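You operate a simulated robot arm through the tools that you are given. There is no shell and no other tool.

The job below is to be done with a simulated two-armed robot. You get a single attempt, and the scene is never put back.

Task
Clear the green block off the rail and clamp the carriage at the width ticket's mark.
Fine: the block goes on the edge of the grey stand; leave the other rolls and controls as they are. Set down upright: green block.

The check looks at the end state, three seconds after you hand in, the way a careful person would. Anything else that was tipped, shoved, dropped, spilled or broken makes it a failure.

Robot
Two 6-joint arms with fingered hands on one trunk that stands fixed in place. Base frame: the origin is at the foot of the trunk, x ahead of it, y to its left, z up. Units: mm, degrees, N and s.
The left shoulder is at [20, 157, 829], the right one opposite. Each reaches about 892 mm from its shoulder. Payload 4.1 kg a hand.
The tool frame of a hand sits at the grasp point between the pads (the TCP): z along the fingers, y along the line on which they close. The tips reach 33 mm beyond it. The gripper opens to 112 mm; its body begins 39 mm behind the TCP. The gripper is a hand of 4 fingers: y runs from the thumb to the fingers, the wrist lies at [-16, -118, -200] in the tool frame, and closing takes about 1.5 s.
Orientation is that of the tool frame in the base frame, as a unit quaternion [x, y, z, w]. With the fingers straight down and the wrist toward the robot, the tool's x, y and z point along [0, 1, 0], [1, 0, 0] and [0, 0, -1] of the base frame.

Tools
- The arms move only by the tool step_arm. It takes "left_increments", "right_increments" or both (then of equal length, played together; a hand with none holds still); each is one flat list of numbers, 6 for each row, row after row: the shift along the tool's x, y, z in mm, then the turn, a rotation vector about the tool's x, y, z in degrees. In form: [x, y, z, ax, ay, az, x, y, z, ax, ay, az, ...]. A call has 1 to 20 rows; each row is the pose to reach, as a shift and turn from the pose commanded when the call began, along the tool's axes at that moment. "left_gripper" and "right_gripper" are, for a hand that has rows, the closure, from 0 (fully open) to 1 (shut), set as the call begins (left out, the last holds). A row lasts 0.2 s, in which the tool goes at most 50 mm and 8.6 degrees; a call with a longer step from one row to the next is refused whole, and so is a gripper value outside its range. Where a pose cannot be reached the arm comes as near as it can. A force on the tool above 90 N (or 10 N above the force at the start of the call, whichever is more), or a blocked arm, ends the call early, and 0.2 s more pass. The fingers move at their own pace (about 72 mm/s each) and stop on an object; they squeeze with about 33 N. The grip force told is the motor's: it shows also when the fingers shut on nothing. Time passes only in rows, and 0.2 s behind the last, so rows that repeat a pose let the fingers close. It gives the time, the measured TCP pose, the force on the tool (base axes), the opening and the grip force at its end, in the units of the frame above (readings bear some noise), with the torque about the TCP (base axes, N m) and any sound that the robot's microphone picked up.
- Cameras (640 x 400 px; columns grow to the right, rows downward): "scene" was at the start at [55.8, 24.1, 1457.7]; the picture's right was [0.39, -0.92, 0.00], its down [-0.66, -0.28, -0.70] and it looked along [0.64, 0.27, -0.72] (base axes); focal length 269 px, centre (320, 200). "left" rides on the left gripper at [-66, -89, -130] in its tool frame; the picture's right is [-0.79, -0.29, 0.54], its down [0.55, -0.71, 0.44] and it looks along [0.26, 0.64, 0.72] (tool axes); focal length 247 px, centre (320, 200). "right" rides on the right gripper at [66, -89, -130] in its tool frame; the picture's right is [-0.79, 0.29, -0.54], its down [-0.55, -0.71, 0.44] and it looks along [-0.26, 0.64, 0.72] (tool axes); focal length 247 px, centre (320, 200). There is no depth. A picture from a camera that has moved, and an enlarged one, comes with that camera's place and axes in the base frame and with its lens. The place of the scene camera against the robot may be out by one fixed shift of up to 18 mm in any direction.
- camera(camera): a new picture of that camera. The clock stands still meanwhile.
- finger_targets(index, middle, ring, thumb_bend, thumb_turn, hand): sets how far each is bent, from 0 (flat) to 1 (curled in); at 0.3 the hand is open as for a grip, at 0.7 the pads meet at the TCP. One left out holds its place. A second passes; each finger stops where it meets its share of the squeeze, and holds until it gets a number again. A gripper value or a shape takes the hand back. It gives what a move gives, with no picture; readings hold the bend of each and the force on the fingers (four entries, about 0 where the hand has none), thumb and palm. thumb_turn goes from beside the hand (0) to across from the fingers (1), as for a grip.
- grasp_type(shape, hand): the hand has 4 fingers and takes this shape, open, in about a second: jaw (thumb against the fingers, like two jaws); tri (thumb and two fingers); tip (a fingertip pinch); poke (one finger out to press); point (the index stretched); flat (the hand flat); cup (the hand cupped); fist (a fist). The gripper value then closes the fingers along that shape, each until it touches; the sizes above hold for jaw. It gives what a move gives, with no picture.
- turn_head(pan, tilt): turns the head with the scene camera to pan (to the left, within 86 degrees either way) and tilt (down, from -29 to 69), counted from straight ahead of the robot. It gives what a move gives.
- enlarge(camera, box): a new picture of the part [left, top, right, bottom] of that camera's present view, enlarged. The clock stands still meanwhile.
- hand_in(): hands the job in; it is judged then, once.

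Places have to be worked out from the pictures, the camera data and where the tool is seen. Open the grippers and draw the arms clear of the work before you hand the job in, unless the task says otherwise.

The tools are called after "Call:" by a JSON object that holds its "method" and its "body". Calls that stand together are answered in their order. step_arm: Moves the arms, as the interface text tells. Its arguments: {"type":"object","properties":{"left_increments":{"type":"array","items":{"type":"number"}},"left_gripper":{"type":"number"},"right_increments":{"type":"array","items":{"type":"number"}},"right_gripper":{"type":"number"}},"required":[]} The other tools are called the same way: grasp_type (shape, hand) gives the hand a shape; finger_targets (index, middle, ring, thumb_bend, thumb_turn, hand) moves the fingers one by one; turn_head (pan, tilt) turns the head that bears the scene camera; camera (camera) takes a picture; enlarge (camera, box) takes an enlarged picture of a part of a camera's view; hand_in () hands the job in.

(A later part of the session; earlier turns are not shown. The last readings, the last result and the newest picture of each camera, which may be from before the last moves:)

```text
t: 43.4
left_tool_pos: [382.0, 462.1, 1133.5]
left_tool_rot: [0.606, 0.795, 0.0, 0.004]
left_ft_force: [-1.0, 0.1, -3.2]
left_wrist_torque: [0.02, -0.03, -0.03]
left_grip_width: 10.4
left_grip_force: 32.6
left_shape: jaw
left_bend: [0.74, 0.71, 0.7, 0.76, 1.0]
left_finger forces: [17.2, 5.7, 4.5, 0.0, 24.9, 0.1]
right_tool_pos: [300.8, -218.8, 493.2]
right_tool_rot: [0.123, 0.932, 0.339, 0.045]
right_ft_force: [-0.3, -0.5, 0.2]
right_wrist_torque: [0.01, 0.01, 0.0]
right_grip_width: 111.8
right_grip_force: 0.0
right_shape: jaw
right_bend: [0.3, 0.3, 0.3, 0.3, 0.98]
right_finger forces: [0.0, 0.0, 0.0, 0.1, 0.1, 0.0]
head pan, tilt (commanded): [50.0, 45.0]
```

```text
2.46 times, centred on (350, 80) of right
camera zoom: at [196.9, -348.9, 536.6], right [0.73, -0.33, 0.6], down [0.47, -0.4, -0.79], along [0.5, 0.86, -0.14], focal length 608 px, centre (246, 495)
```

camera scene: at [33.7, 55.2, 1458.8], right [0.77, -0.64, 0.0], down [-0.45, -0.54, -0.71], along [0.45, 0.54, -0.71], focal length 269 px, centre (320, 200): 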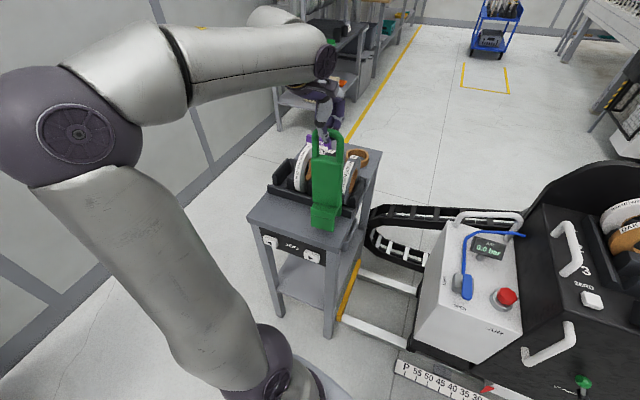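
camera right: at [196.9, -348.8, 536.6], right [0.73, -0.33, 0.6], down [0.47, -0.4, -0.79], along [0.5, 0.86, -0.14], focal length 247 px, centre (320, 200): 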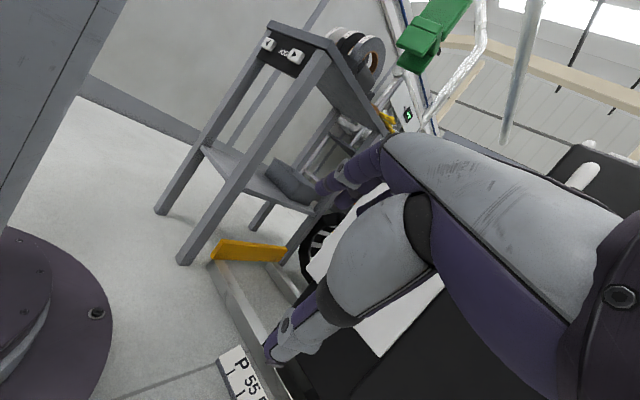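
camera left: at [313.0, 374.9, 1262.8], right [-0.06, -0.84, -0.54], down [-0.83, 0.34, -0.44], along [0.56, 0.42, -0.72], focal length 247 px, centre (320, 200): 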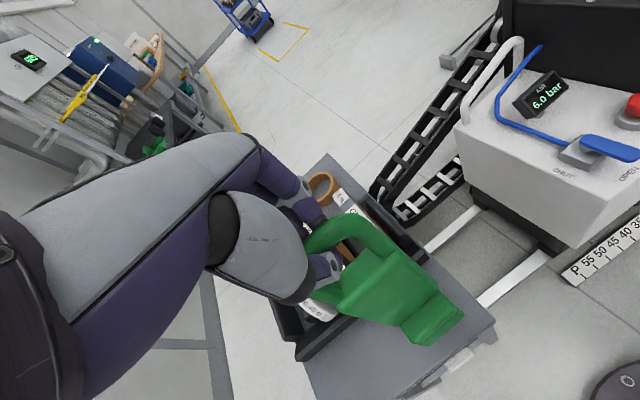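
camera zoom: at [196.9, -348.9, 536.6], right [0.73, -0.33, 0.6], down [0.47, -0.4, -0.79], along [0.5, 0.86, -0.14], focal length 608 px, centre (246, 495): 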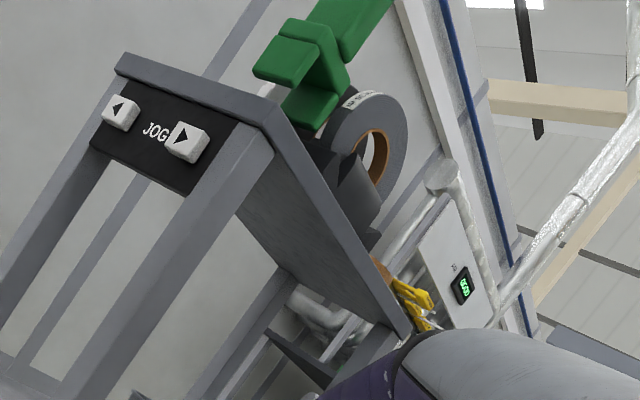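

Above the set-down spot, no limit flagged. I check the block's foot against the stand's edges in the left camera before lowering.

Call:
{"method": "enlarge", "body": {"camera": "left", "box": [300, 240, 540, 400]}}

Call:
{"method": "enlarge", "body": {"camera": "scene", "box": [240, 120, 400, 280]}}

```text
2.50 times, centred on (420, 320) of left
camera zoom: at [313.0, 374.9, 1262.8], right [-0.06, -0.84, -0.54], down [-0.83, 0.34, -0.44], along [0.56, 0.42, -0.72], focal length 617 px, centre (70, -100)
```

zoom: 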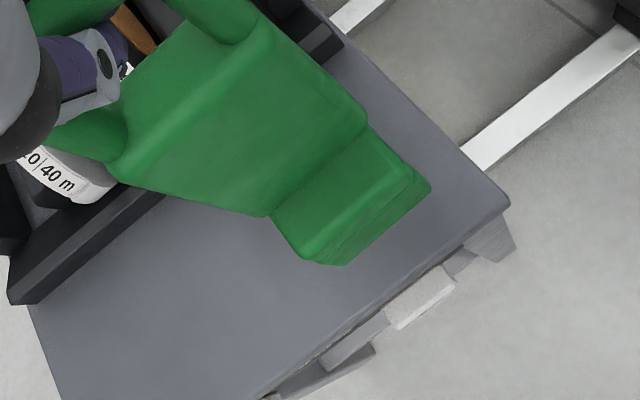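

```text
2.50 times, centred on (320, 200) of scene
camera zoom: at [33.7, 55.2, 1458.8], right [0.77, -0.64, 0.0], down [-0.45, -0.54, -0.71], along [0.45, 0.54, -0.71], focal length 672 px, centre (320, 200)
```

zoom: 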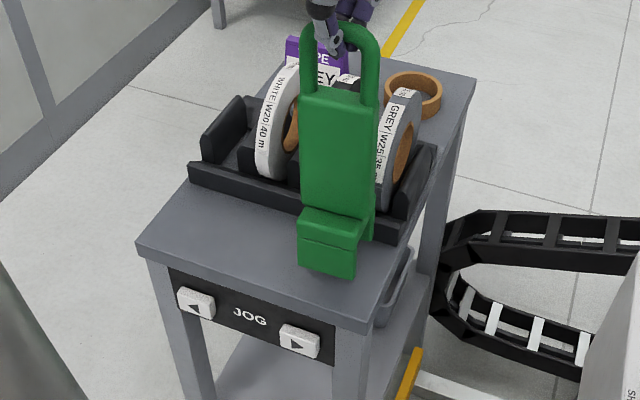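

The foot is about 20 mm inside the front edge and 60 mm from the right edge. I lower 24 mm first, then feel for contact in small steps.

Call:
{"method": "step_arm", "body": {"left_increments": [0, 0, 8, 0, 0, 0, 0, 0, 16, 0, 0, 0, 0, 0, 24, 0, 0, 0]}}

Call:
{"method": "enlarge", "body": {"camera": "right", "box": [220, 0, 480, 160]}}

```text
t: 44.2
left_tool_pos: [384.9, 463.7, 1108.4]
left_tool_rot: [0.605, 0.796, 0.0, 0.003]
left_ft_force: [-1.1, 0.3, -2.5]
left_wrist_torque: [0.03, -0.02, -0.03]
left_grip_width: 10.6
left_grip_force: 33.1
left_shape: jaw
left_bend: [0.74, 0.71, 0.7, 0.76, 1.0]
left_finger forces: [17.2, 5.8, 4.4, 0.0, 24.9, 0.0]
right_tool_pos: [301.8, -218.9, 493.8]
right_tool_rot: [0.123, 0.932, 0.337, 0.044]
right_ft_force: [-0.2, -0.1, 0.3]
right_wrist_torque: [0.0, 0.03, 0.02]
right_grip_width: 111.8
right_grip_force: 0.0
right_shape: jaw
right_bend: [0.3, 0.3, 0.3, 0.3, 0.98]
right_finger forces: [0.0, 0.0, 0.0, 0.1, 0.0, 0.0]
head pan, tilt (commanded): [50.0, 45.0]
```

```text
2.46 times, centred on (350, 80) of right
camera zoom: at [196.9, -348.8, 536.6], right [0.73, -0.33, 0.6], down [0.47, -0.4, -0.79], along [0.5, 0.86, -0.14], focal length 608 px, centre (246, 495)
```

zoom: 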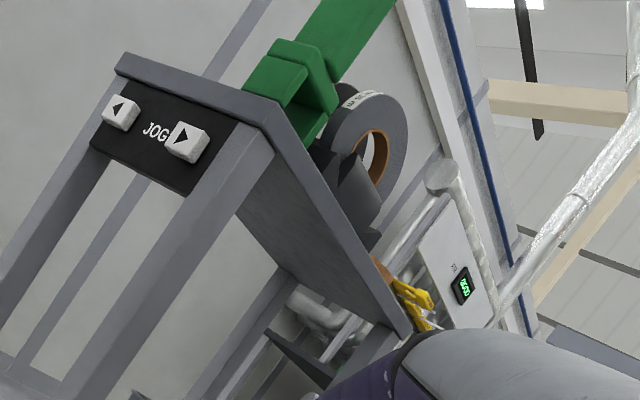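

No contact yet at 1108. I go down in 3 mm steps.

Call:
{"method": "step_arm", "body": {"left_increments": [0, 0, 3, 0, 0, 0, 0, 0, 6, 0, 0, 0]}}

Call:
{"method": "step_arm", "body": {"left_increments": [0, 0, 3, 0, 0, 0]}}

Call:
{"method": "step_arm", "body": {"left_increments": [0, 0, 3, 0, 0, 0]}}

```text
t: 44.8
left_tool_pos: [384.8, 463.1, 1102.5]
left_tool_rot: [0.605, 0.796, 0.001, 0.004]
left_ft_force: [-0.1, -0.6, -2.5]
left_wrist_torque: [0.01, 0.01, 0.0]
left_grip_width: 10.7
left_grip_force: 33.4
left_shape: jaw
left_bend: [0.74, 0.71, 0.7, 0.76, 1.0]
left_finger forces: [17.2, 5.7, 4.4, 0.0, 24.9, 0.0]
right_tool_pos: [301.6, -218.6, 493.9]
right_tool_rot: [0.123, 0.932, 0.338, 0.044]
right_ft_force: [1.0, -0.4, 0.3]
right_wrist_torque: [0.02, 0.01, -0.01]
right_grip_width: 111.9
right_grip_force: 0.0
right_shape: jaw
right_bend: [0.3, 0.3, 0.3, 0.3, 0.98]
right_finger forces: [0.0, 0.0, 0.1, 0.0, 0.0, 0.0]
head pan, tilt (commanded): [50.0, 45.0]
```

```text
t: 45.2
left_tool_pos: [385.3, 464.0, 1101.6]
left_tool_rot: [0.606, 0.796, 0.001, 0.004]
left_ft_force: [0.2, -1.3, 5.4]
left_wrist_torque: [0.02, -0.02, 0.01]
left_grip_width: 10.8
left_grip_force: 32.8
left_shape: jaw
left_bend: [0.74, 0.71, 0.7, 0.77, 1.0]
left_finger forces: [16.1, 4.8, 4.5, 0.0, 24.2, 0.1]
right_tool_pos: [301.6, -218.9, 493.8]
right_tool_rot: [0.122, 0.932, 0.339, 0.045]
right_ft_force: [0.0, 0.1, 0.6]
right_wrist_torque: [-0.02, -0.03, -0.02]
right_grip_width: 111.9
right_grip_force: 0.0
right_shape: jaw
right_bend: [0.3, 0.3, 0.3, 0.3, 0.98]
right_finger forces: [0.0, 0.0, 0.1, 0.1, 0.0, 0.1]
head pan, tilt (commanded): [50.0, 45.0]
```

```text
t: 45.6
left_tool_pos: [384.9, 463.6, 1096.9]
left_tool_rot: [0.606, 0.796, -0.002, 0.003]
left_ft_force: [0.6, 0.3, -3.1]
left_wrist_torque: [-0.02, 0.0, -0.04]
left_grip_width: 8.8
left_grip_force: 33.4
left_shape: jaw
left_bend: [0.74, 0.72, 0.71, 0.79, 1.0]
left_finger forces: [5.0, 0.9, 2.7, 0.1, 0.2, 0.1]
right_tool_pos: [302.0, -217.7, 494.5]
right_tool_rot: [0.122, 0.932, 0.338, 0.044]
right_ft_force: [-0.4, -1.1, -0.1]
right_wrist_torque: [0.01, -0.03, 0.01]
right_grip_width: 111.9
right_grip_force: 0.0
right_shape: jaw
right_bend: [0.3, 0.3, 0.3, 0.3, 0.98]
right_finger forces: [0.1, 0.0, 0.0, 0.0, 0.0, 0.0]
head pan, tilt (commanded): [50.0, 45.0]
```

Contact came at about 1100, then the finger forces dropped on the last step. I look before doing anything else.

Call:
{"method": "camera", "body": {"camera": "left"}}

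Call:
{"method": "enlarge", "body": {"camera": "scene", "box": [240, 110, 400, 280]}}

Call:
{"method": "enlarge", "body": {"camera": "right", "box": [220, 0, 480, 160]}}

```text
taken
camera left: at [316.3, 376.2, 1226.2], right [-0.06, -0.84, -0.54], down [-0.83, 0.34, -0.44], along [0.55, 0.42, -0.72], focal length 247 px, centre (320, 200)
```

left: 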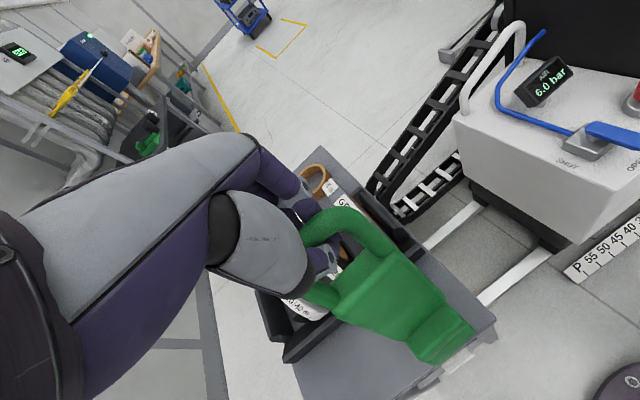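

```text
2.35 times, centred on (320, 195) of scene
camera zoom: at [33.6, 55.4, 1458.8], right [0.77, -0.64, 0.0], down [-0.45, -0.54, -0.71], along [0.45, 0.54, -0.71], focal length 633 px, centre (320, 212)
```

zoom: 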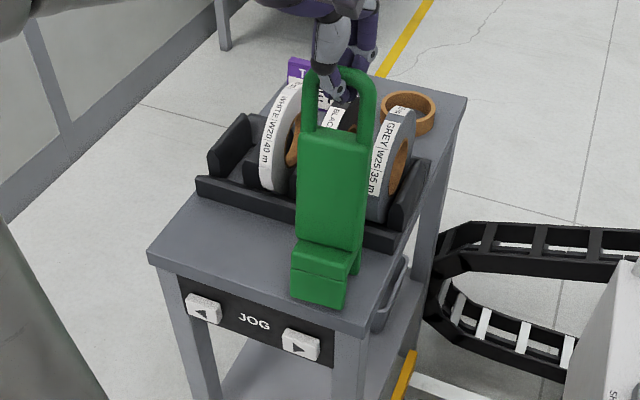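

```text
2.46 times, centred on (350, 80) of right
camera zoom: at [197.0, -348.8, 536.6], right [0.73, -0.33, 0.6], down [0.47, -0.4, -0.79], along [0.5, 0.86, -0.14], focal length 608 px, centre (246, 495)
```

zoom: 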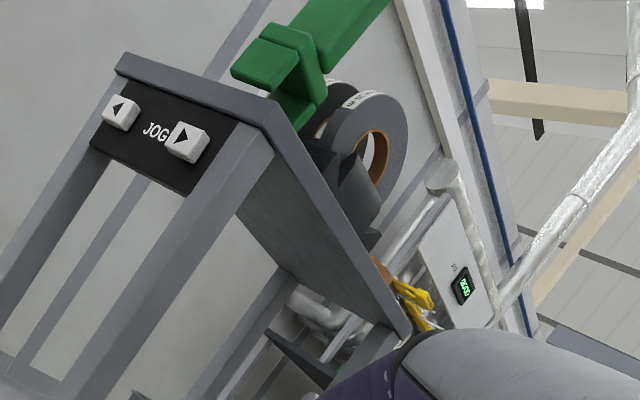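

The block has tilted about the bar: its foot swung toward the front edge and the thumb lost its squeeze. I zoom in to understand before moving.

Call:
{"method": "enlarge", "body": {"camera": "left", "box": [240, 160, 520, 400]}}

Call:
{"method": "enlarge", "body": {"camera": "scene", "box": [290, 110, 370, 200]}}

Call:
{"method": "enlarge", "body": {"camera": "scene", "box": [280, 180, 370, 270]}}

Call:
{"method": "enlarge", "body": {"camera": "right", "box": [290, 0, 400, 70]}}

```text
1.67 times, centred on (380, 280) of left
camera zoom: at [316.3, 376.2, 1226.2], right [-0.06, -0.84, -0.54], down [-0.83, 0.34, -0.44], along [0.55, 0.42, -0.72], focal length 412 px, centre (220, 67)
```

zoom: 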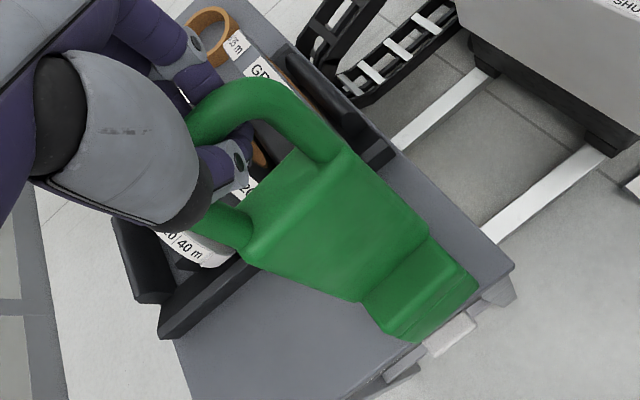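

```text
4.44 times, centred on (330, 155) of scene
camera zoom: at [33.6, 55.4, 1458.8], right [0.77, -0.64, 0.0], down [-0.45, -0.54, -0.71], along [0.45, 0.54, -0.71], focal length 1195 px, centre (276, 400)
```

zoom: 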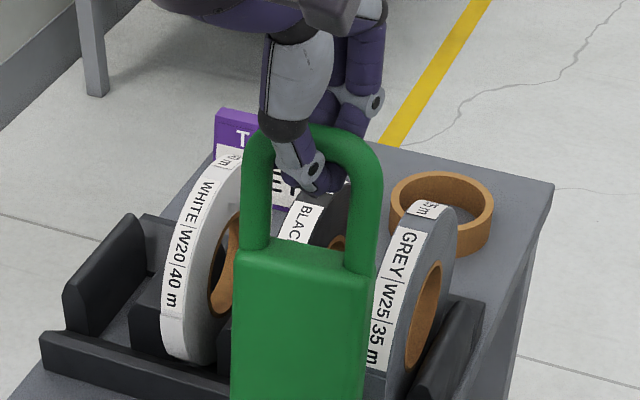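

```text
4.44 times, centred on (325, 225) of scene
camera zoom: at [33.6, 55.4, 1458.8], right [0.77, -0.64, 0.0], down [-0.45, -0.54, -0.71], along [0.45, 0.54, -0.71], focal length 1195 px, centre (298, 89)
```

zoom: 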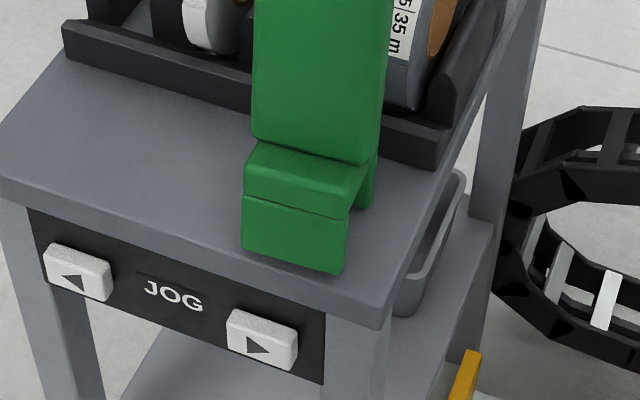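

```text
5.71 times, centred on (345, 35) of right
camera zoom: at [197.0, -348.8, 536.6], right [0.73, -0.33, 0.6], down [0.47, -0.4, -0.79], along [0.5, 0.86, -0.14], focal length 1411 px, centre (177, 1143)
```

zoom: 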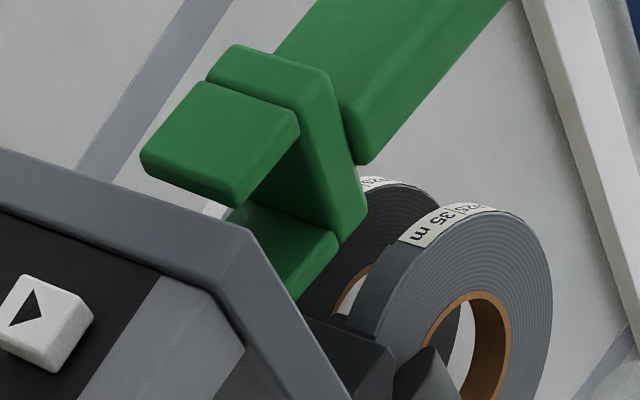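

Views conflict on whether the foot is down or still ~15 mm up. I raise the right hand's camera to get a level side view of the block on the stand.

Call:
{"method": "step_arm", "body": {"right_increments": [3.8, 35.2, -19.4, 0, 0, 0, 7.6, 70.4, -38.9, 0, 0, 0, 11.5, 105.6, -58.3, 0, 0, 0, 15.3, 140.8, -77.7, 0, 0, 0, 19.1, 176, -97.2, 0, 0, 0, 22.9, 211.2, -116.6, 0, 0, 0, 26.8, 246.5, -136, 0, 0, 0, 30.6, 281.7, -155.5, 0, 0, 0]}}

Call:
{"method": "camera", "body": {"camera": "right"}}

```text
t: 47.4
left_tool_pos: [385.9, 464.0, 1096.9]
left_tool_rot: [0.606, 0.795, 0.0, 0.002]
left_ft_force: [0.1, 0.3, -2.2]
left_wrist_torque: [0.06, -0.03, 0.01]
left_grip_width: 8.7
left_grip_force: 33.3
left_shape: jaw
left_bend: [0.74, 0.72, 0.7, 0.79, 1.0]
left_finger forces: [4.9, 0.7, 3.1, 0.1, 0.3, 0.0]
right_tool_pos: [341.9, -117.3, 773.3]
right_tool_rot: [0.122, 0.932, 0.339, 0.044]
right_ft_force: [-0.2, -1.0, 1.1]
right_wrist_torque: [0.06, 0.01, 0.01]
right_grip_width: 111.9
right_grip_force: 0.1
right_shape: jaw
right_bend: [0.3, 0.3, 0.3, 0.3, 0.98]
right_finger forces: [0.0, 0.1, 0.0, 0.0, 0.0, 0.0]
right hand out of reach, approached as far as the arm can: row 7, 8
head pan, tilt (commanded): [50.0, 45.0]
```

```text
taken
camera right: at [238.2, -248.2, 815.6], right [0.73, -0.33, 0.6], down [0.46, -0.4, -0.79], along [0.5, 0.86, -0.14], focal length 247 px, centre (320, 200)
```

right: 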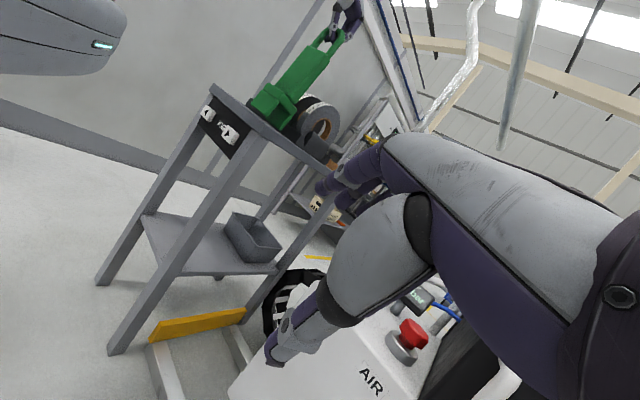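

Call:
{"method": "enlarge", "body": {"camera": "right", "box": [200, 60, 360, 160]}}

Call:
{"method": "enlarge", "body": {"camera": "right", "box": [270, 0, 400, 80]}}

```text
4.00 times, centred on (280, 110) of right
camera zoom: at [238.2, -248.2, 815.6], right [0.73, -0.33, 0.6], down [0.46, -0.4, -0.79], along [0.5, 0.86, -0.14], focal length 988 px, centre (480, 560)
```

zoom: 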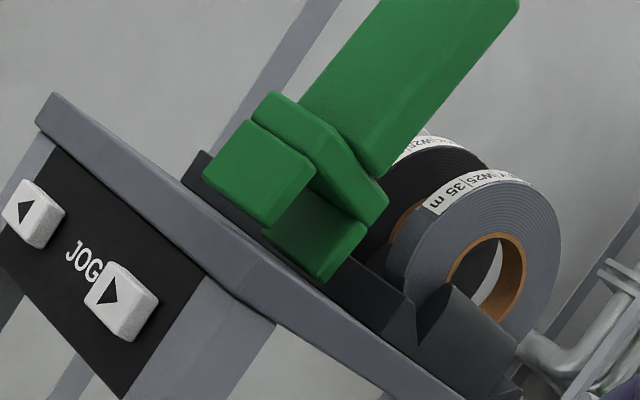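

```text
4.92 times, centred on (335, 40) of right
camera zoom: at [238.2, -248.2, 815.6], right [0.73, -0.33, 0.6], down [0.46, -0.4, -0.79], along [0.5, 0.86, -0.14], focal length 1216 px, centre (246, 988)
```

zoom: 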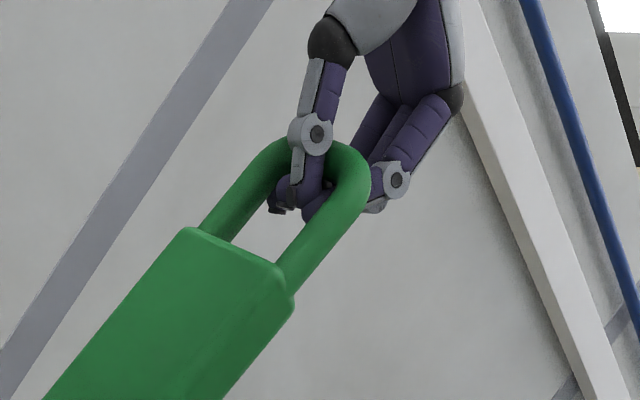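

The side view shows it clearly: the block leans back about 6°, with its back lip on the stand and front lip slightly up, the bar now hooked loosely in the fingers. I lift 15 mm so it can hang plumb again.

Call:
{"method": "step_arm", "body": {"left_increments": [0, 0, -4, 0, 0, 0, 0, 0, -8, 0, 0, 0, 0, 0, -12, 0, 0, 0, 0, 0, -16, 0, 0, 0, 0, 0, -16, 0, 0, 0]}}

Call:
{"method": "enlarge", "body": {"camera": "right", "box": [200, 60, 360, 160]}}

Call:
{"method": "enlarge", "body": {"camera": "right", "box": [270, 0, 400, 80]}}

```text
t: 48.6
left_tool_pos: [384.8, 463.2, 1112.4]
left_tool_rot: [0.605, 0.796, -0.001, 0.002]
left_ft_force: [-0.6, 0.0, -2.8]
left_wrist_torque: [0.01, -0.08, -0.01]
left_grip_width: 8.6
left_grip_force: 33.5
left_shape: jaw
left_bend: [0.74, 0.72, 0.7, 0.79, 1.0]
left_finger forces: [4.9, 0.6, 3.2, 0.1, 0.5, 0.0]
right_tool_pos: [341.6, -117.5, 771.8]
right_tool_rot: [0.122, 0.932, 0.339, 0.043]
right_ft_force: [-1.3, 0.3, -0.3]
right_wrist_torque: [0.01, 0.03, -0.01]
right_grip_width: 111.8
right_grip_force: 0.0
right_shape: jaw
right_bend: [0.3, 0.3, 0.3, 0.3, 0.98]
right_finger forces: [0.0, 0.0, 0.0, 0.0, 0.0, 0.0]
head pan, tilt (commanded): [50.0, 45.0]
```

```text
4.00 times, centred on (280, 110) of right
camera zoom: at [238.1, -248.2, 815.3], right [0.73, -0.33, 0.6], down [0.47, -0.4, -0.79], along [0.5, 0.86, -0.14], focal length 988 px, centre (480, 560)
```

zoom: 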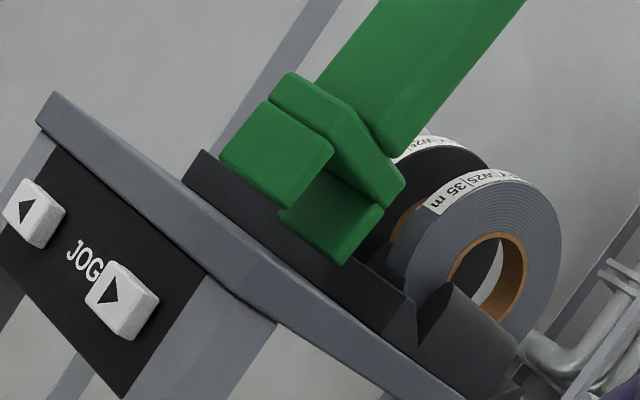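

```text
4.92 times, centred on (335, 40) of right
camera zoom: at [238.1, -248.2, 815.3], right [0.73, -0.33, 0.6], down [0.47, -0.4, -0.79], along [0.5, 0.86, -0.14], focal length 1216 px, centre (246, 988)
```

zoom: 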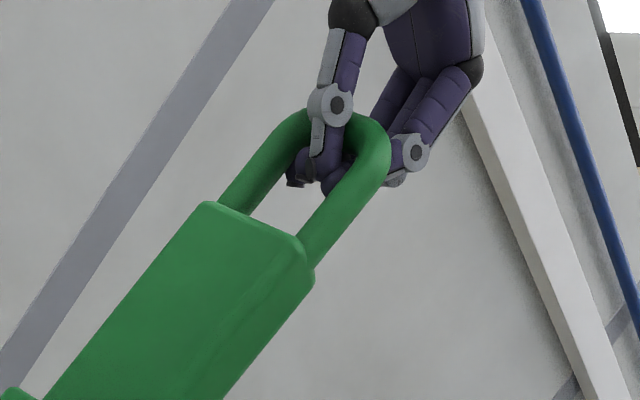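

Even hanging free it leans about 6°, so its balance point lies off the bar. I will shift 32 mm further back from the edge, lower until the back lip touches, then ease the hand back toward me so the block settles upright on both lips.

Call:
{"method": "step_arm", "body": {"left_increments": [1.8, 10.5, 0, 0, 0, 0, 3.5, 21, 0, 0, 0, 0, 5.3, 31.5, 0, 0, 0, 0, 5.3, 31.5, 4, 0, 0, 0, 5.3, 31.5, 8, 0, 0, 0]}}

Call:
{"method": "step_arm", "body": {"left_increments": [0, 0, 2, 0, 0, 0, 0, 0, 4, 0, 0, 0]}}

Call:
{"method": "enlarge", "body": {"camera": "right", "box": [200, 60, 360, 160]}}

```text
t: 49.8
left_tool_pos: [414.0, 475.7, 1105.3]
left_tool_rot: [0.605, 0.796, -0.001, 0.003]
left_ft_force: [-0.3, 0.4, -2.6]
left_wrist_torque: [0.01, -0.05, 0.02]
left_grip_width: 8.7
left_grip_force: 32.5
left_shape: jaw
left_bend: [0.74, 0.72, 0.7, 0.79, 1.0]
left_finger forces: [4.8, 0.5, 3.3, 0.0, 0.6, 0.1]
right_tool_pos: [342.1, -118.4, 772.5]
right_tool_rot: [0.122, 0.932, 0.338, 0.044]
right_ft_force: [0.1, 0.1, 0.5]
right_wrist_torque: [0.01, -0.03, 0.02]
right_grip_width: 111.8
right_grip_force: 0.1
right_shape: jaw
right_bend: [0.3, 0.3, 0.3, 0.3, 0.98]
right_finger forces: [0.0, 0.1, 0.0, 0.1, 0.0, 0.0]
head pan, tilt (commanded): [50.0, 45.0]
```

```text
t: 50.4
left_tool_pos: [414.0, 476.5, 1101.9]
left_tool_rot: [0.605, 0.796, 0.0, 0.003]
left_ft_force: [-0.9, -1.1, -2.0]
left_wrist_torque: [0.03, -0.03, 0.0]
left_grip_width: 8.5
left_grip_force: 33.1
left_shape: jaw
left_bend: [0.74, 0.72, 0.7, 0.79, 1.0]
left_finger forces: [4.9, 0.4, 3.0, 0.0, 0.6, 0.1]
right_tool_pos: [341.9, -118.4, 771.6]
right_tool_rot: [0.122, 0.932, 0.339, 0.044]
right_ft_force: [0.4, -0.5, 0.5]
right_wrist_torque: [0.0, 0.02, -0.02]
right_grip_width: 111.9
right_grip_force: 0.0
right_shape: jaw
right_bend: [0.3, 0.3, 0.3, 0.3, 0.98]
right_finger forces: [0.0, 0.0, 0.0, 0.1, 0.1, 0.0]
head pan, tilt (commanded): [50.0, 45.0]
```

```text
4.00 times, centred on (280, 110) of right
camera zoom: at [238.1, -248.2, 815.3], right [0.73, -0.33, 0.6], down [0.47, -0.4, -0.79], along [0.5, 0.86, -0.14], focal length 988 px, centre (480, 560)
```

zoom: 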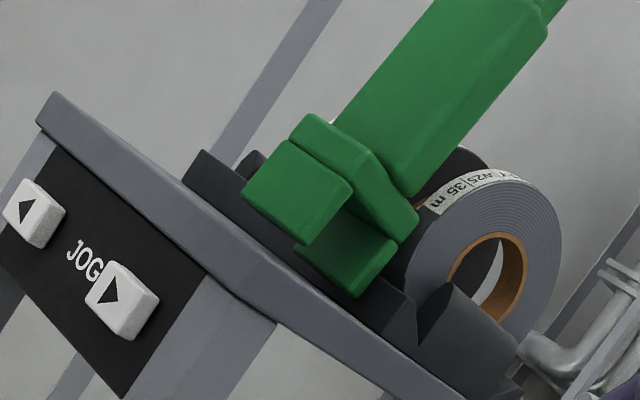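

Not yet touching (weight still −2 to −2.6 N). I keep lowering in small steps.

Call:
{"method": "step_arm", "body": {"left_increments": [0, 0, 3, 0, 0, 0]}}

Call:
{"method": "step_arm", "body": {"left_increments": [0, 0, 3, 0, 0, 0]}}

Call:
{"method": "step_arm", "body": {"left_increments": [0, 0, 3, 0, 0, 0]}}

Call:
{"method": "enlarge", "body": {"camera": "right", "box": [200, 60, 360, 160]}}

```text
t: 50.8
left_tool_pos: [414.7, 476.4, 1100.1]
left_tool_rot: [0.606, 0.796, 0.0, 0.003]
left_ft_force: [0.4, -0.2, -2.2]
left_wrist_torque: [0.02, -0.03, -0.01]
left_grip_width: 8.6
left_grip_force: 32.8
left_shape: jaw
left_bend: [0.74, 0.72, 0.7, 0.79, 1.0]
left_finger forces: [4.7, 0.5, 3.2, 0.0, 0.6, 0.0]
right_tool_pos: [342.6, -118.1, 772.0]
right_tool_rot: [0.122, 0.932, 0.339, 0.044]
right_ft_force: [0.2, -0.3, 0.3]
right_wrist_torque: [-0.01, 0.0, 0.0]
right_grip_width: 111.7
right_grip_force: 0.0
right_shape: jaw
right_bend: [0.3, 0.3, 0.3, 0.3, 0.98]
right_finger forces: [0.0, 0.1, 0.0, 0.0, 0.1, 0.0]
head pan, tilt (commanded): [50.0, 45.0]
```

```text
t: 51.2
left_tool_pos: [415.5, 476.3, 1096.5]
left_tool_rot: [0.605, 0.796, 0.0, 0.003]
left_ft_force: [-0.1, -0.3, -1.9]
left_wrist_torque: [0.06, -0.05, 0.0]
left_grip_width: 8.6
left_grip_force: 32.7
left_shape: jaw
left_bend: [0.74, 0.72, 0.7, 0.79, 1.0]
left_finger forces: [4.7, 0.5, 3.1, 0.1, 0.7, 0.0]
right_tool_pos: [341.6, -117.7, 772.4]
right_tool_rot: [0.123, 0.932, 0.339, 0.044]
right_ft_force: [-0.4, 0.7, 0.4]
right_wrist_torque: [-0.02, -0.01, 0.01]
right_grip_width: 111.9
right_grip_force: 0.1
right_shape: jaw
right_bend: [0.3, 0.3, 0.3, 0.3, 0.98]
right_finger forces: [0.0, 0.1, 0.0, 0.0, 0.1, 0.0]
head pan, tilt (commanded): [50.0, 45.0]
```

```text
t: 51.6
left_tool_pos: [414.5, 476.7, 1093.0]
left_tool_rot: [0.605, 0.796, 0.001, 0.002]
left_ft_force: [0.1, -0.7, -0.7]
left_wrist_torque: [0.03, -0.02, 0.0]
left_grip_width: 8.7
left_grip_force: 32.7
left_shape: jaw
left_bend: [0.74, 0.72, 0.7, 0.79, 1.0]
left_finger forces: [4.4, 0.5, 3.0, 0.0, 0.7, 0.0]
right_tool_pos: [342.8, -117.6, 773.5]
right_tool_rot: [0.122, 0.932, 0.339, 0.044]
right_ft_force: [0.0, -0.4, -0.5]
right_wrist_torque: [0.0, -0.04, 0.01]
right_grip_width: 112.0
right_grip_force: 0.1
right_shape: jaw
right_bend: [0.3, 0.3, 0.3, 0.3, 0.98]
right_finger forces: [0.1, 0.0, 0.0, 0.1, 0.0, 0.1]
head pan, tilt (commanded): [50.0, 45.0]
```

```text
4.00 times, centred on (280, 110) of right
camera zoom: at [238.1, -248.2, 815.3], right [0.73, -0.33, 0.6], down [0.47, -0.4, -0.79], along [0.5, 0.86, -0.14], focal length 988 px, centre (480, 560)
```

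zoom: 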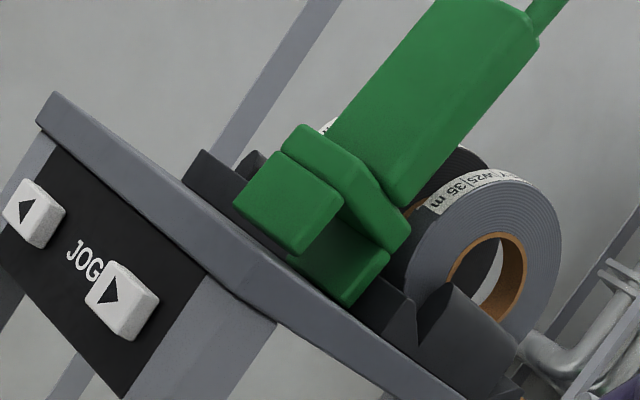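

The weight is coming off the hand (−0.7 N), so the back lip is down. I ease the hand toward the robot with slight lowering so the block tips forward onto its front lip.

Call:
{"method": "step_arm", "body": {"left_increments": [-0.7, -4, 1, 0, 0, 0, -1.3, -8, 2, 0, 0, 0, -2, -12, 2.5, 0, 0, 0]}}

Call:
{"method": "enlarge", "body": {"camera": "right", "box": [200, 60, 360, 160]}}

Call:
{"method": "enlarge", "body": {"camera": "right", "box": [270, 0, 400, 80]}}

```text
t: 52.4
left_tool_pos: [404.2, 471.4, 1088.9]
left_tool_rot: [0.605, 0.796, 0.0, 0.004]
left_ft_force: [0.1, -0.6, 3.5]
left_wrist_torque: [0.08, -0.03, -0.01]
left_grip_width: 8.5
left_grip_force: 32.8
left_shape: jaw
left_bend: [0.74, 0.72, 0.7, 0.79, 1.0]
left_finger forces: [2.1, 0.0, 2.9, 0.0, 4.0, 0.1]
right_tool_pos: [342.0, -118.9, 771.2]
right_tool_rot: [0.122, 0.932, 0.339, 0.044]
right_ft_force: [-0.1, -0.2, -0.4]
right_wrist_torque: [-0.01, -0.01, 0.02]
right_grip_width: 112.0
right_grip_force: 0.1
right_shape: jaw
right_bend: [0.3, 0.3, 0.3, 0.3, 0.98]
right_finger forces: [0.1, 0.0, 0.1, 0.0, 0.0, 0.0]
head pan, tilt (commanded): [50.0, 45.0]
```

```text
4.00 times, centred on (280, 110) of right
camera zoom: at [238.1, -248.3, 815.3], right [0.73, -0.33, 0.6], down [0.47, -0.4, -0.79], along [0.5, 0.86, -0.14], focal length 988 px, centre (480, 560)
```

zoom: 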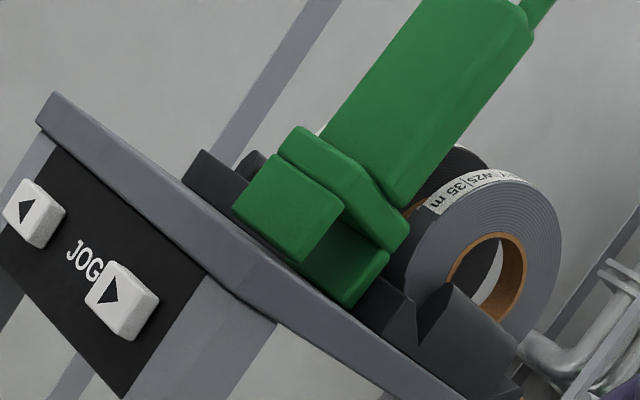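

```text
4.92 times, centred on (335, 40) of right
camera zoom: at [238.1, -248.3, 815.3], right [0.73, -0.33, 0.6], down [0.47, -0.4, -0.79], along [0.5, 0.86, -0.14], focal length 1216 px, centre (246, 988)
```

zoom: 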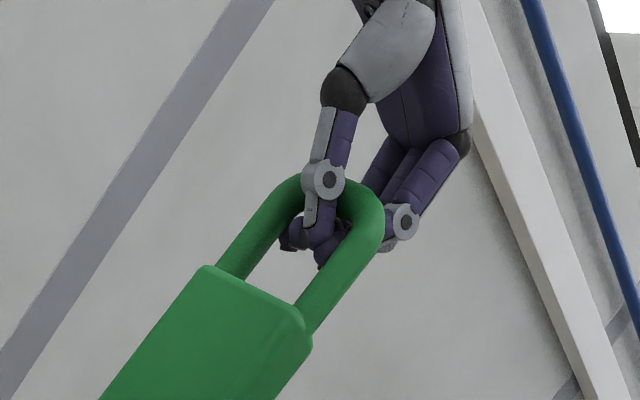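

The front lip is coming down; the hand now presses slightly on the bar (+3.5 N). I hold height and keep easing toward the robot.

Call:
{"method": "step_arm", "body": {"left_increments": [-0.7, -4, -1, 0, 0, 0, -1.3, -8, -1, 0, 0, 0, -2, -12, -1, 0, 0, 0]}}

Call:
{"method": "enlarge", "body": {"camera": "right", "box": [200, 60, 360, 160]}}

Call:
{"method": "enlarge", "body": {"camera": "right", "box": [270, 0, 400, 80]}}

```text
t: 53.2
left_tool_pos: [392.5, 465.5, 1090.2]
left_tool_rot: [0.605, 0.796, 0.0, 0.003]
left_ft_force: [-0.1, 1.2, -1.9]
left_wrist_torque: [0.06, 0.0, 0.0]
left_grip_width: 8.4
left_grip_force: 32.3
left_shape: jaw
left_bend: [0.74, 0.72, 0.7, 0.79, 1.0]
left_finger forces: [3.7, 0.0, 2.6, 0.0, 3.7, 0.1]
right_tool_pos: [342.4, -118.3, 773.0]
right_tool_rot: [0.122, 0.931, 0.34, 0.043]
right_ft_force: [0.8, -0.3, 0.1]
right_wrist_torque: [-0.01, 0.01, 0.0]
right_grip_width: 111.9
right_grip_force: 0.0
right_shape: jaw
right_bend: [0.3, 0.3, 0.3, 0.3, 0.98]
right_finger forces: [0.0, 0.1, 0.1, 0.1, 0.0, 0.0]
head pan, tilt (commanded): [50.0, 45.0]
```

```text
4.00 times, centred on (280, 110) of right
camera zoom: at [238.2, -248.2, 815.3], right [0.73, -0.33, 0.6], down [0.47, -0.4, -0.79], along [0.5, 0.86, -0.14], focal length 988 px, centre (480, 560)
```

zoom: 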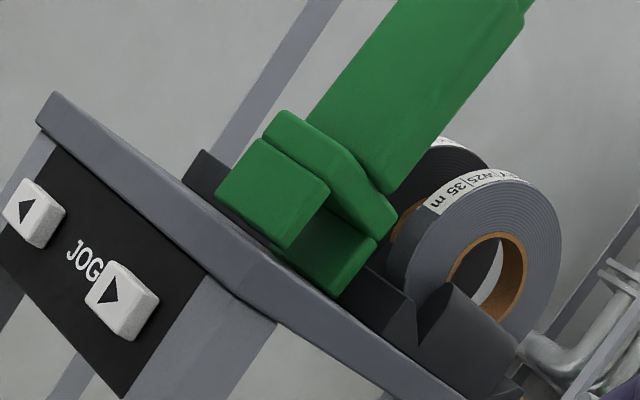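

```text
4.92 times, centred on (335, 40) of right
camera zoom: at [238.2, -248.2, 815.3], right [0.73, -0.33, 0.6], down [0.47, -0.4, -0.79], along [0.5, 0.86, -0.14], focal length 1216 px, centre (246, 988)
```

zoom: 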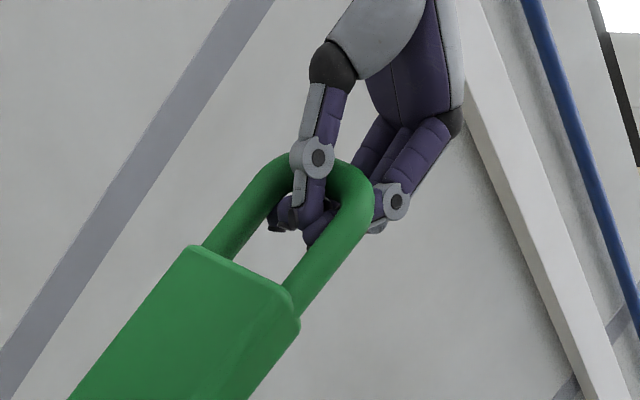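

The block slid forward with the hand instead of tipping, because I had raised a millimetre. I lift slightly, move 20 mm back from the edge, and lower again until the back lip bears, then check the distances from the scene camera.

Call:
{"method": "step_arm", "body": {"left_increments": [0, 0, -5, 0, 0, 0, 1.7, 10, -7, 0, 0, 0, 3.3, 20, -7, 0, 0, 0, 3.3, 20, -3, 0, 0, 0, 3.3, 20, 0, 0, 0, 0]}}

Call:
{"method": "step_arm", "body": {"left_increments": [0, 0, 2, 0, 0, 0]}}

Call:
{"method": "enlarge", "body": {"camera": "scene", "box": [250, 180, 410, 280]}}

Call:
{"method": "enlarge", "body": {"camera": "right", "box": [200, 60, 360, 160]}}

```text
t: 54.4
left_tool_pos: [410.6, 473.8, 1089.4]
left_tool_rot: [0.605, 0.796, 0.001, 0.003]
left_ft_force: [0.7, -0.4, 0.3]
left_wrist_torque: [0.03, -0.04, 0.0]
left_grip_width: 8.5
left_grip_force: 33.0
left_shape: jaw
left_bend: [0.74, 0.72, 0.7, 0.79, 1.0]
left_finger forces: [3.2, 0.0, 2.4, 0.1, 3.5, 0.0]
right_tool_pos: [341.1, -117.6, 773.1]
right_tool_rot: [0.122, 0.932, 0.339, 0.044]
right_ft_force: [0.0, 0.4, 0.3]
right_wrist_torque: [0.02, -0.02, -0.02]
right_grip_width: 112.0
right_grip_force: 0.0
right_shape: jaw
right_bend: [0.3, 0.3, 0.3, 0.3, 0.98]
right_finger forces: [0.1, 0.0, 0.0, 0.0, 0.0, 0.0]
head pan, tilt (commanded): [50.0, 45.0]
```

```text
t: 54.8
left_tool_pos: [410.6, 472.2, 1089.3]
left_tool_rot: [0.605, 0.796, 0.001, 0.002]
left_ft_force: [0.1, -0.2, 2.6]
left_wrist_torque: [0.03, -0.03, -0.03]
left_grip_width: 8.5
left_grip_force: 32.5
left_shape: jaw
left_bend: [0.74, 0.72, 0.7, 0.79, 1.0]
left_finger forces: [1.8, 0.0, 2.0, 0.1, 3.4, 0.0]
right_tool_pos: [342.1, -117.9, 773.4]
right_tool_rot: [0.123, 0.932, 0.339, 0.044]
right_ft_force: [-1.1, -0.4, 0.6]
right_wrist_torque: [-0.02, 0.03, 0.02]
right_grip_width: 111.8
right_grip_force: 0.0
right_shape: jaw
right_bend: [0.3, 0.3, 0.3, 0.3, 0.98]
right_finger forces: [0.1, 0.0, 0.0, 0.1, 0.0, 0.0]
head pan, tilt (commanded): [50.0, 45.0]
```

```text
4.00 times, centred on (330, 230) of scene
camera zoom: at [33.5, 55.2, 1458.8], right [0.77, -0.64, 0.0], down [-0.45, -0.54, -0.71], along [0.45, 0.54, -0.71], focal length 1076 px, centre (280, 80)
```

zoom: 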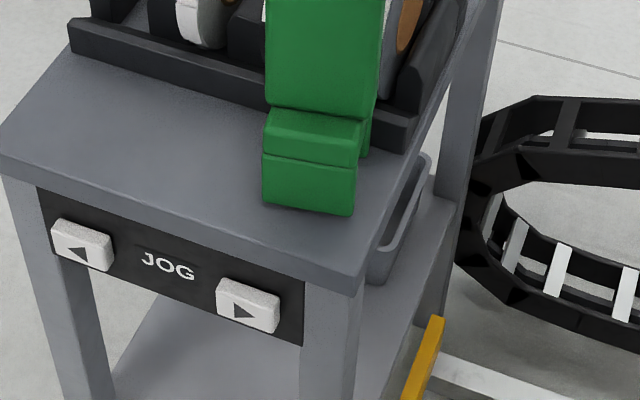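

```text
4.00 times, centred on (280, 110) of right
camera zoom: at [238.1, -248.3, 815.3], right [0.73, -0.33, 0.6], down [0.47, -0.4, -0.79], along [0.5, 0.86, -0.14], focal length 988 px, centre (480, 560)
```

zoom: 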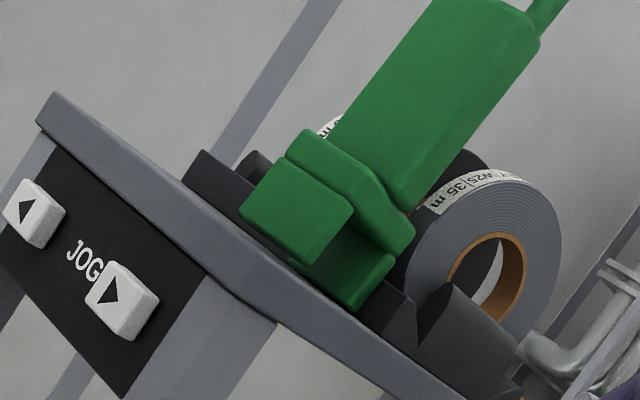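

The foot is about 40 mm inside the edge now with the weight on the stand. I open the hand a little so the bar is freed gradually and the block can settle forward against the thumb.

Call:
{"method": "step_arm", "body": {"left_increments": [0, 0, 0, 0, 0, 0, 0, 0, 0, 0, 0, 0, 0, 0, 0, 0, 0, 0], "left_gripper": 0.85}}

Call:
{"method": "enlarge", "body": {"camera": "right", "box": [200, 60, 360, 160]}}

Call:
{"method": "enlarge", "body": {"camera": "right", "box": [270, 0, 400, 80]}}

```text
t: 55.6
left_tool_pos: [411.7, 474.0, 1087.6]
left_tool_rot: [0.605, 0.796, 0.0, 0.003]
left_ft_force: [0.8, -1.0, 0.6]
left_wrist_torque: [0.0, 0.01, -0.01]
left_grip_width: 16.6
left_grip_force: 0.1
left_shape: jaw
left_bend: [0.74, 0.61, 0.6, 0.74, 1.0]
left_finger forces: [0.1, 0.1, 0.0, 0.0, 0.3, 0.0]
right_tool_pos: [341.8, -118.6, 772.0]
right_tool_rot: [0.123, 0.932, 0.339, 0.045]
right_ft_force: [-0.1, 0.3, 0.0]
right_wrist_torque: [-0.02, 0.01, -0.01]
right_grip_width: 111.8
right_grip_force: 0.0
right_shape: jaw
right_bend: [0.3, 0.3, 0.3, 0.3, 0.98]
right_finger forces: [0.0, 0.1, 0.1, 0.0, 0.1, 0.0]
head pan, tilt (commanded): [50.0, 45.0]
```

```text
4.00 times, centred on (280, 110) of right
camera zoom: at [238.1, -248.3, 815.3], right [0.73, -0.33, 0.6], down [0.47, -0.4, -0.79], along [0.5, 0.86, -0.14], focal length 988 px, centre (480, 560)
```

zoom: 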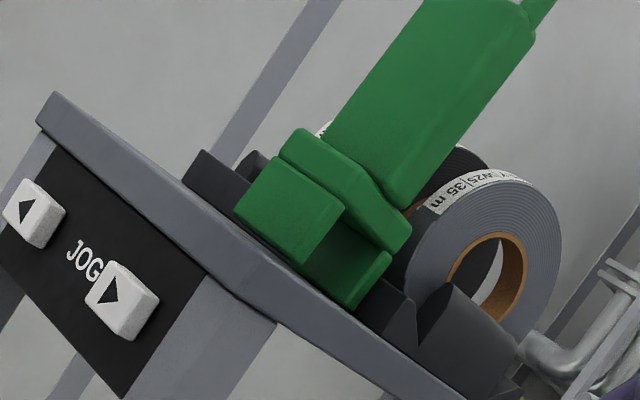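

```text
4.92 times, centred on (335, 40) of right
camera zoom: at [238.1, -248.3, 815.3], right [0.73, -0.33, 0.6], down [0.47, -0.4, -0.79], along [0.5, 0.86, -0.14], focal length 1216 px, centre (246, 988)
```

zoom: 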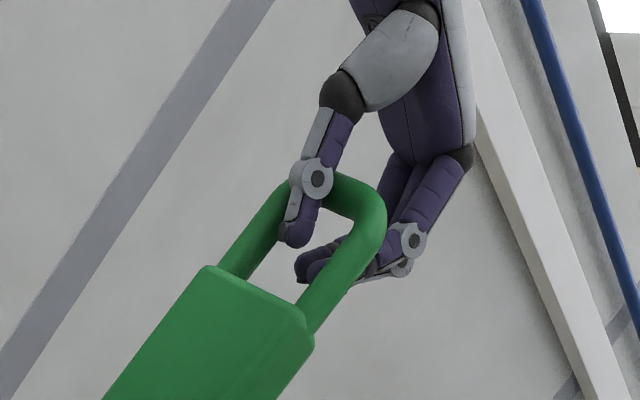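

Finger forces are nearly zero: the block rests on its back lip and leans lightly against the thumb (0.3 N). I open further in steps so it follows the thumb down onto the front lip.

Call:
{"method": "step_arm", "body": {"left_increments": [0, 0, 0, 0, 0, 0, 0, 0, 0, 0, 0, 0, 0, 0, 0, 0, 0, 0], "left_gripper": 0.7}}

Call:
{"method": "enlarge", "body": {"camera": "right", "box": [200, 60, 360, 160]}}

Call:
{"method": "enlarge", "body": {"camera": "right", "box": [270, 0, 400, 80]}}

```text
t: 56.4
left_tool_pos: [412.3, 474.0, 1088.5]
left_tool_rot: [0.605, 0.796, -0.001, 0.003]
left_ft_force: [-0.1, -0.2, -0.6]
left_wrist_torque: [-0.01, 0.01, 0.01]
left_grip_width: 33.6
left_grip_force: 0.1
left_shape: jaw
left_bend: [0.76, 0.53, 0.51, 0.74, 1.0]
left_finger forces: [0.0, 0.0, 0.0, 0.0, 0.3, 0.0]
right_tool_pos: [342.6, -118.1, 773.1]
right_tool_rot: [0.122, 0.932, 0.339, 0.043]
right_ft_force: [0.0, 0.5, 0.1]
right_wrist_torque: [0.01, 0.03, 0.0]
right_grip_width: 111.7
right_grip_force: 0.2
right_shape: jaw
right_bend: [0.3, 0.3, 0.3, 0.3, 0.98]
right_finger forces: [0.1, 0.0, 0.1, 0.0, 0.0, 0.0]
head pan, tilt (commanded): [50.0, 45.0]
```

```text
4.00 times, centred on (280, 110) of right
camera zoom: at [238.1, -248.3, 815.3], right [0.73, -0.33, 0.6], down [0.47, -0.4, -0.79], along [0.5, 0.86, -0.14], focal length 988 px, centre (480, 560)
```

zoom: 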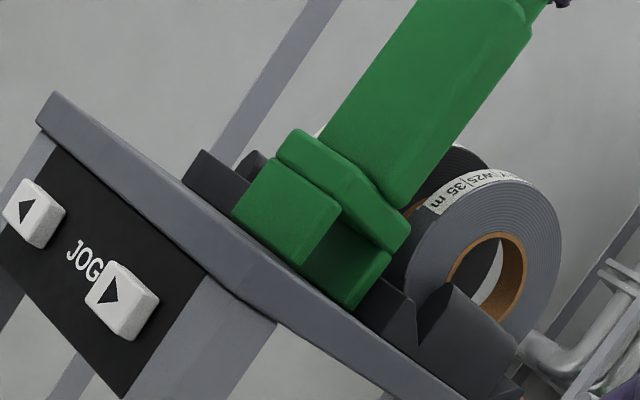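

```text
4.92 times, centred on (335, 40) of right
camera zoom: at [238.1, -248.3, 815.3], right [0.73, -0.33, 0.6], down [0.47, -0.4, -0.79], along [0.5, 0.86, -0.14], focal length 1216 px, centre (246, 988)
```

zoom: 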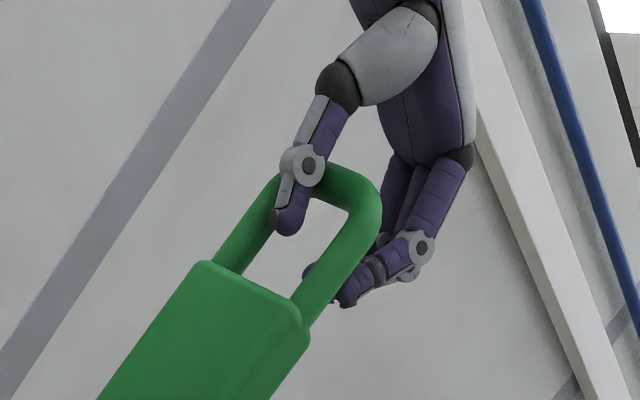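

The middle and ring fingers have opened while index and thumb lag. I keep opening gradually and watch the block.

Call:
{"method": "step_arm", "body": {"left_increments": [0, 0, 0, 0, 0, 0, 0, 0, 0, 0, 0, 0, 0, 0, 0, 0, 0, 0, 0, 0, 0, 0, 0, 0], "left_gripper": 0.5}}

Call:
{"method": "enlarge", "body": {"camera": "right", "box": [200, 60, 360, 160]}}

Call:
{"method": "enlarge", "body": {"camera": "right", "box": [270, 0, 400, 80]}}

Call:
{"method": "enlarge", "body": {"camera": "scene", "box": [280, 100, 380, 180]}}

```text
t: 57.4
left_tool_pos: [411.0, 474.8, 1088.1]
left_tool_rot: [0.605, 0.796, 0.0, 0.004]
left_ft_force: [-0.6, -0.2, -0.3]
left_wrist_torque: [-0.01, 0.01, 0.01]
left_grip_width: 55.5
left_grip_force: 0.1
left_shape: jaw
left_bend: [0.76, 0.44, 0.41, 0.7, 1.0]
left_finger forces: [0.0, 0.1, 0.0, 0.0, 0.2, 0.0]
right_tool_pos: [341.9, -117.5, 772.1]
right_tool_rot: [0.123, 0.932, 0.339, 0.043]
right_ft_force: [-0.3, 0.5, 0.0]
right_wrist_torque: [-0.01, -0.01, 0.03]
right_grip_width: 112.1
right_grip_force: 0.0
right_shape: jaw
right_bend: [0.3, 0.3, 0.3, 0.3, 0.98]
right_finger forces: [0.0, 0.1, 0.1, 0.1, 0.0, 0.0]
head pan, tilt (commanded): [50.0, 45.0]
```

```text
4.00 times, centred on (280, 110) of right
camera zoom: at [238.1, -248.3, 815.3], right [0.73, -0.33, 0.6], down [0.47, -0.4, -0.79], along [0.5, 0.86, -0.14], focal length 988 px, centre (480, 560)
```

zoom: 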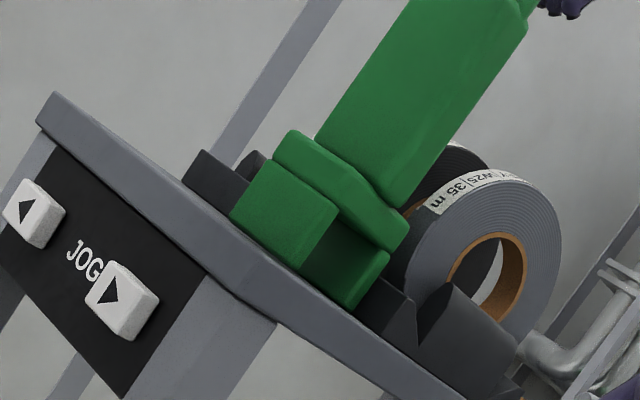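

```text
4.92 times, centred on (335, 40) of right
camera zoom: at [238.1, -248.3, 815.3], right [0.73, -0.33, 0.6], down [0.47, -0.4, -0.79], along [0.5, 0.86, -0.14], focal length 1216 px, centre (246, 988)
```

zoom: 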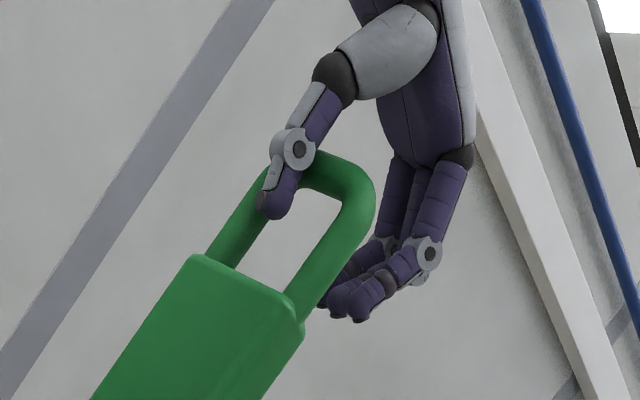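

```text
5.00 times, centred on (330, 140) of scene
camera zoom: at [33.6, 55.3, 1458.8], right [0.77, -0.64, 0.0], down [-0.45, -0.54, -0.71], along [0.45, 0.54, -0.71], focal length 1345 px, centre (270, 500)
```

zoom: 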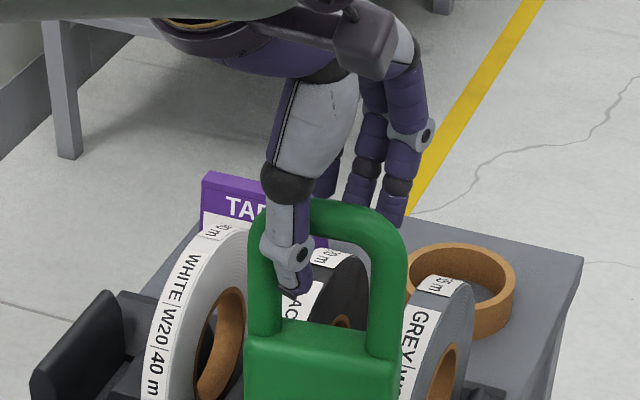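

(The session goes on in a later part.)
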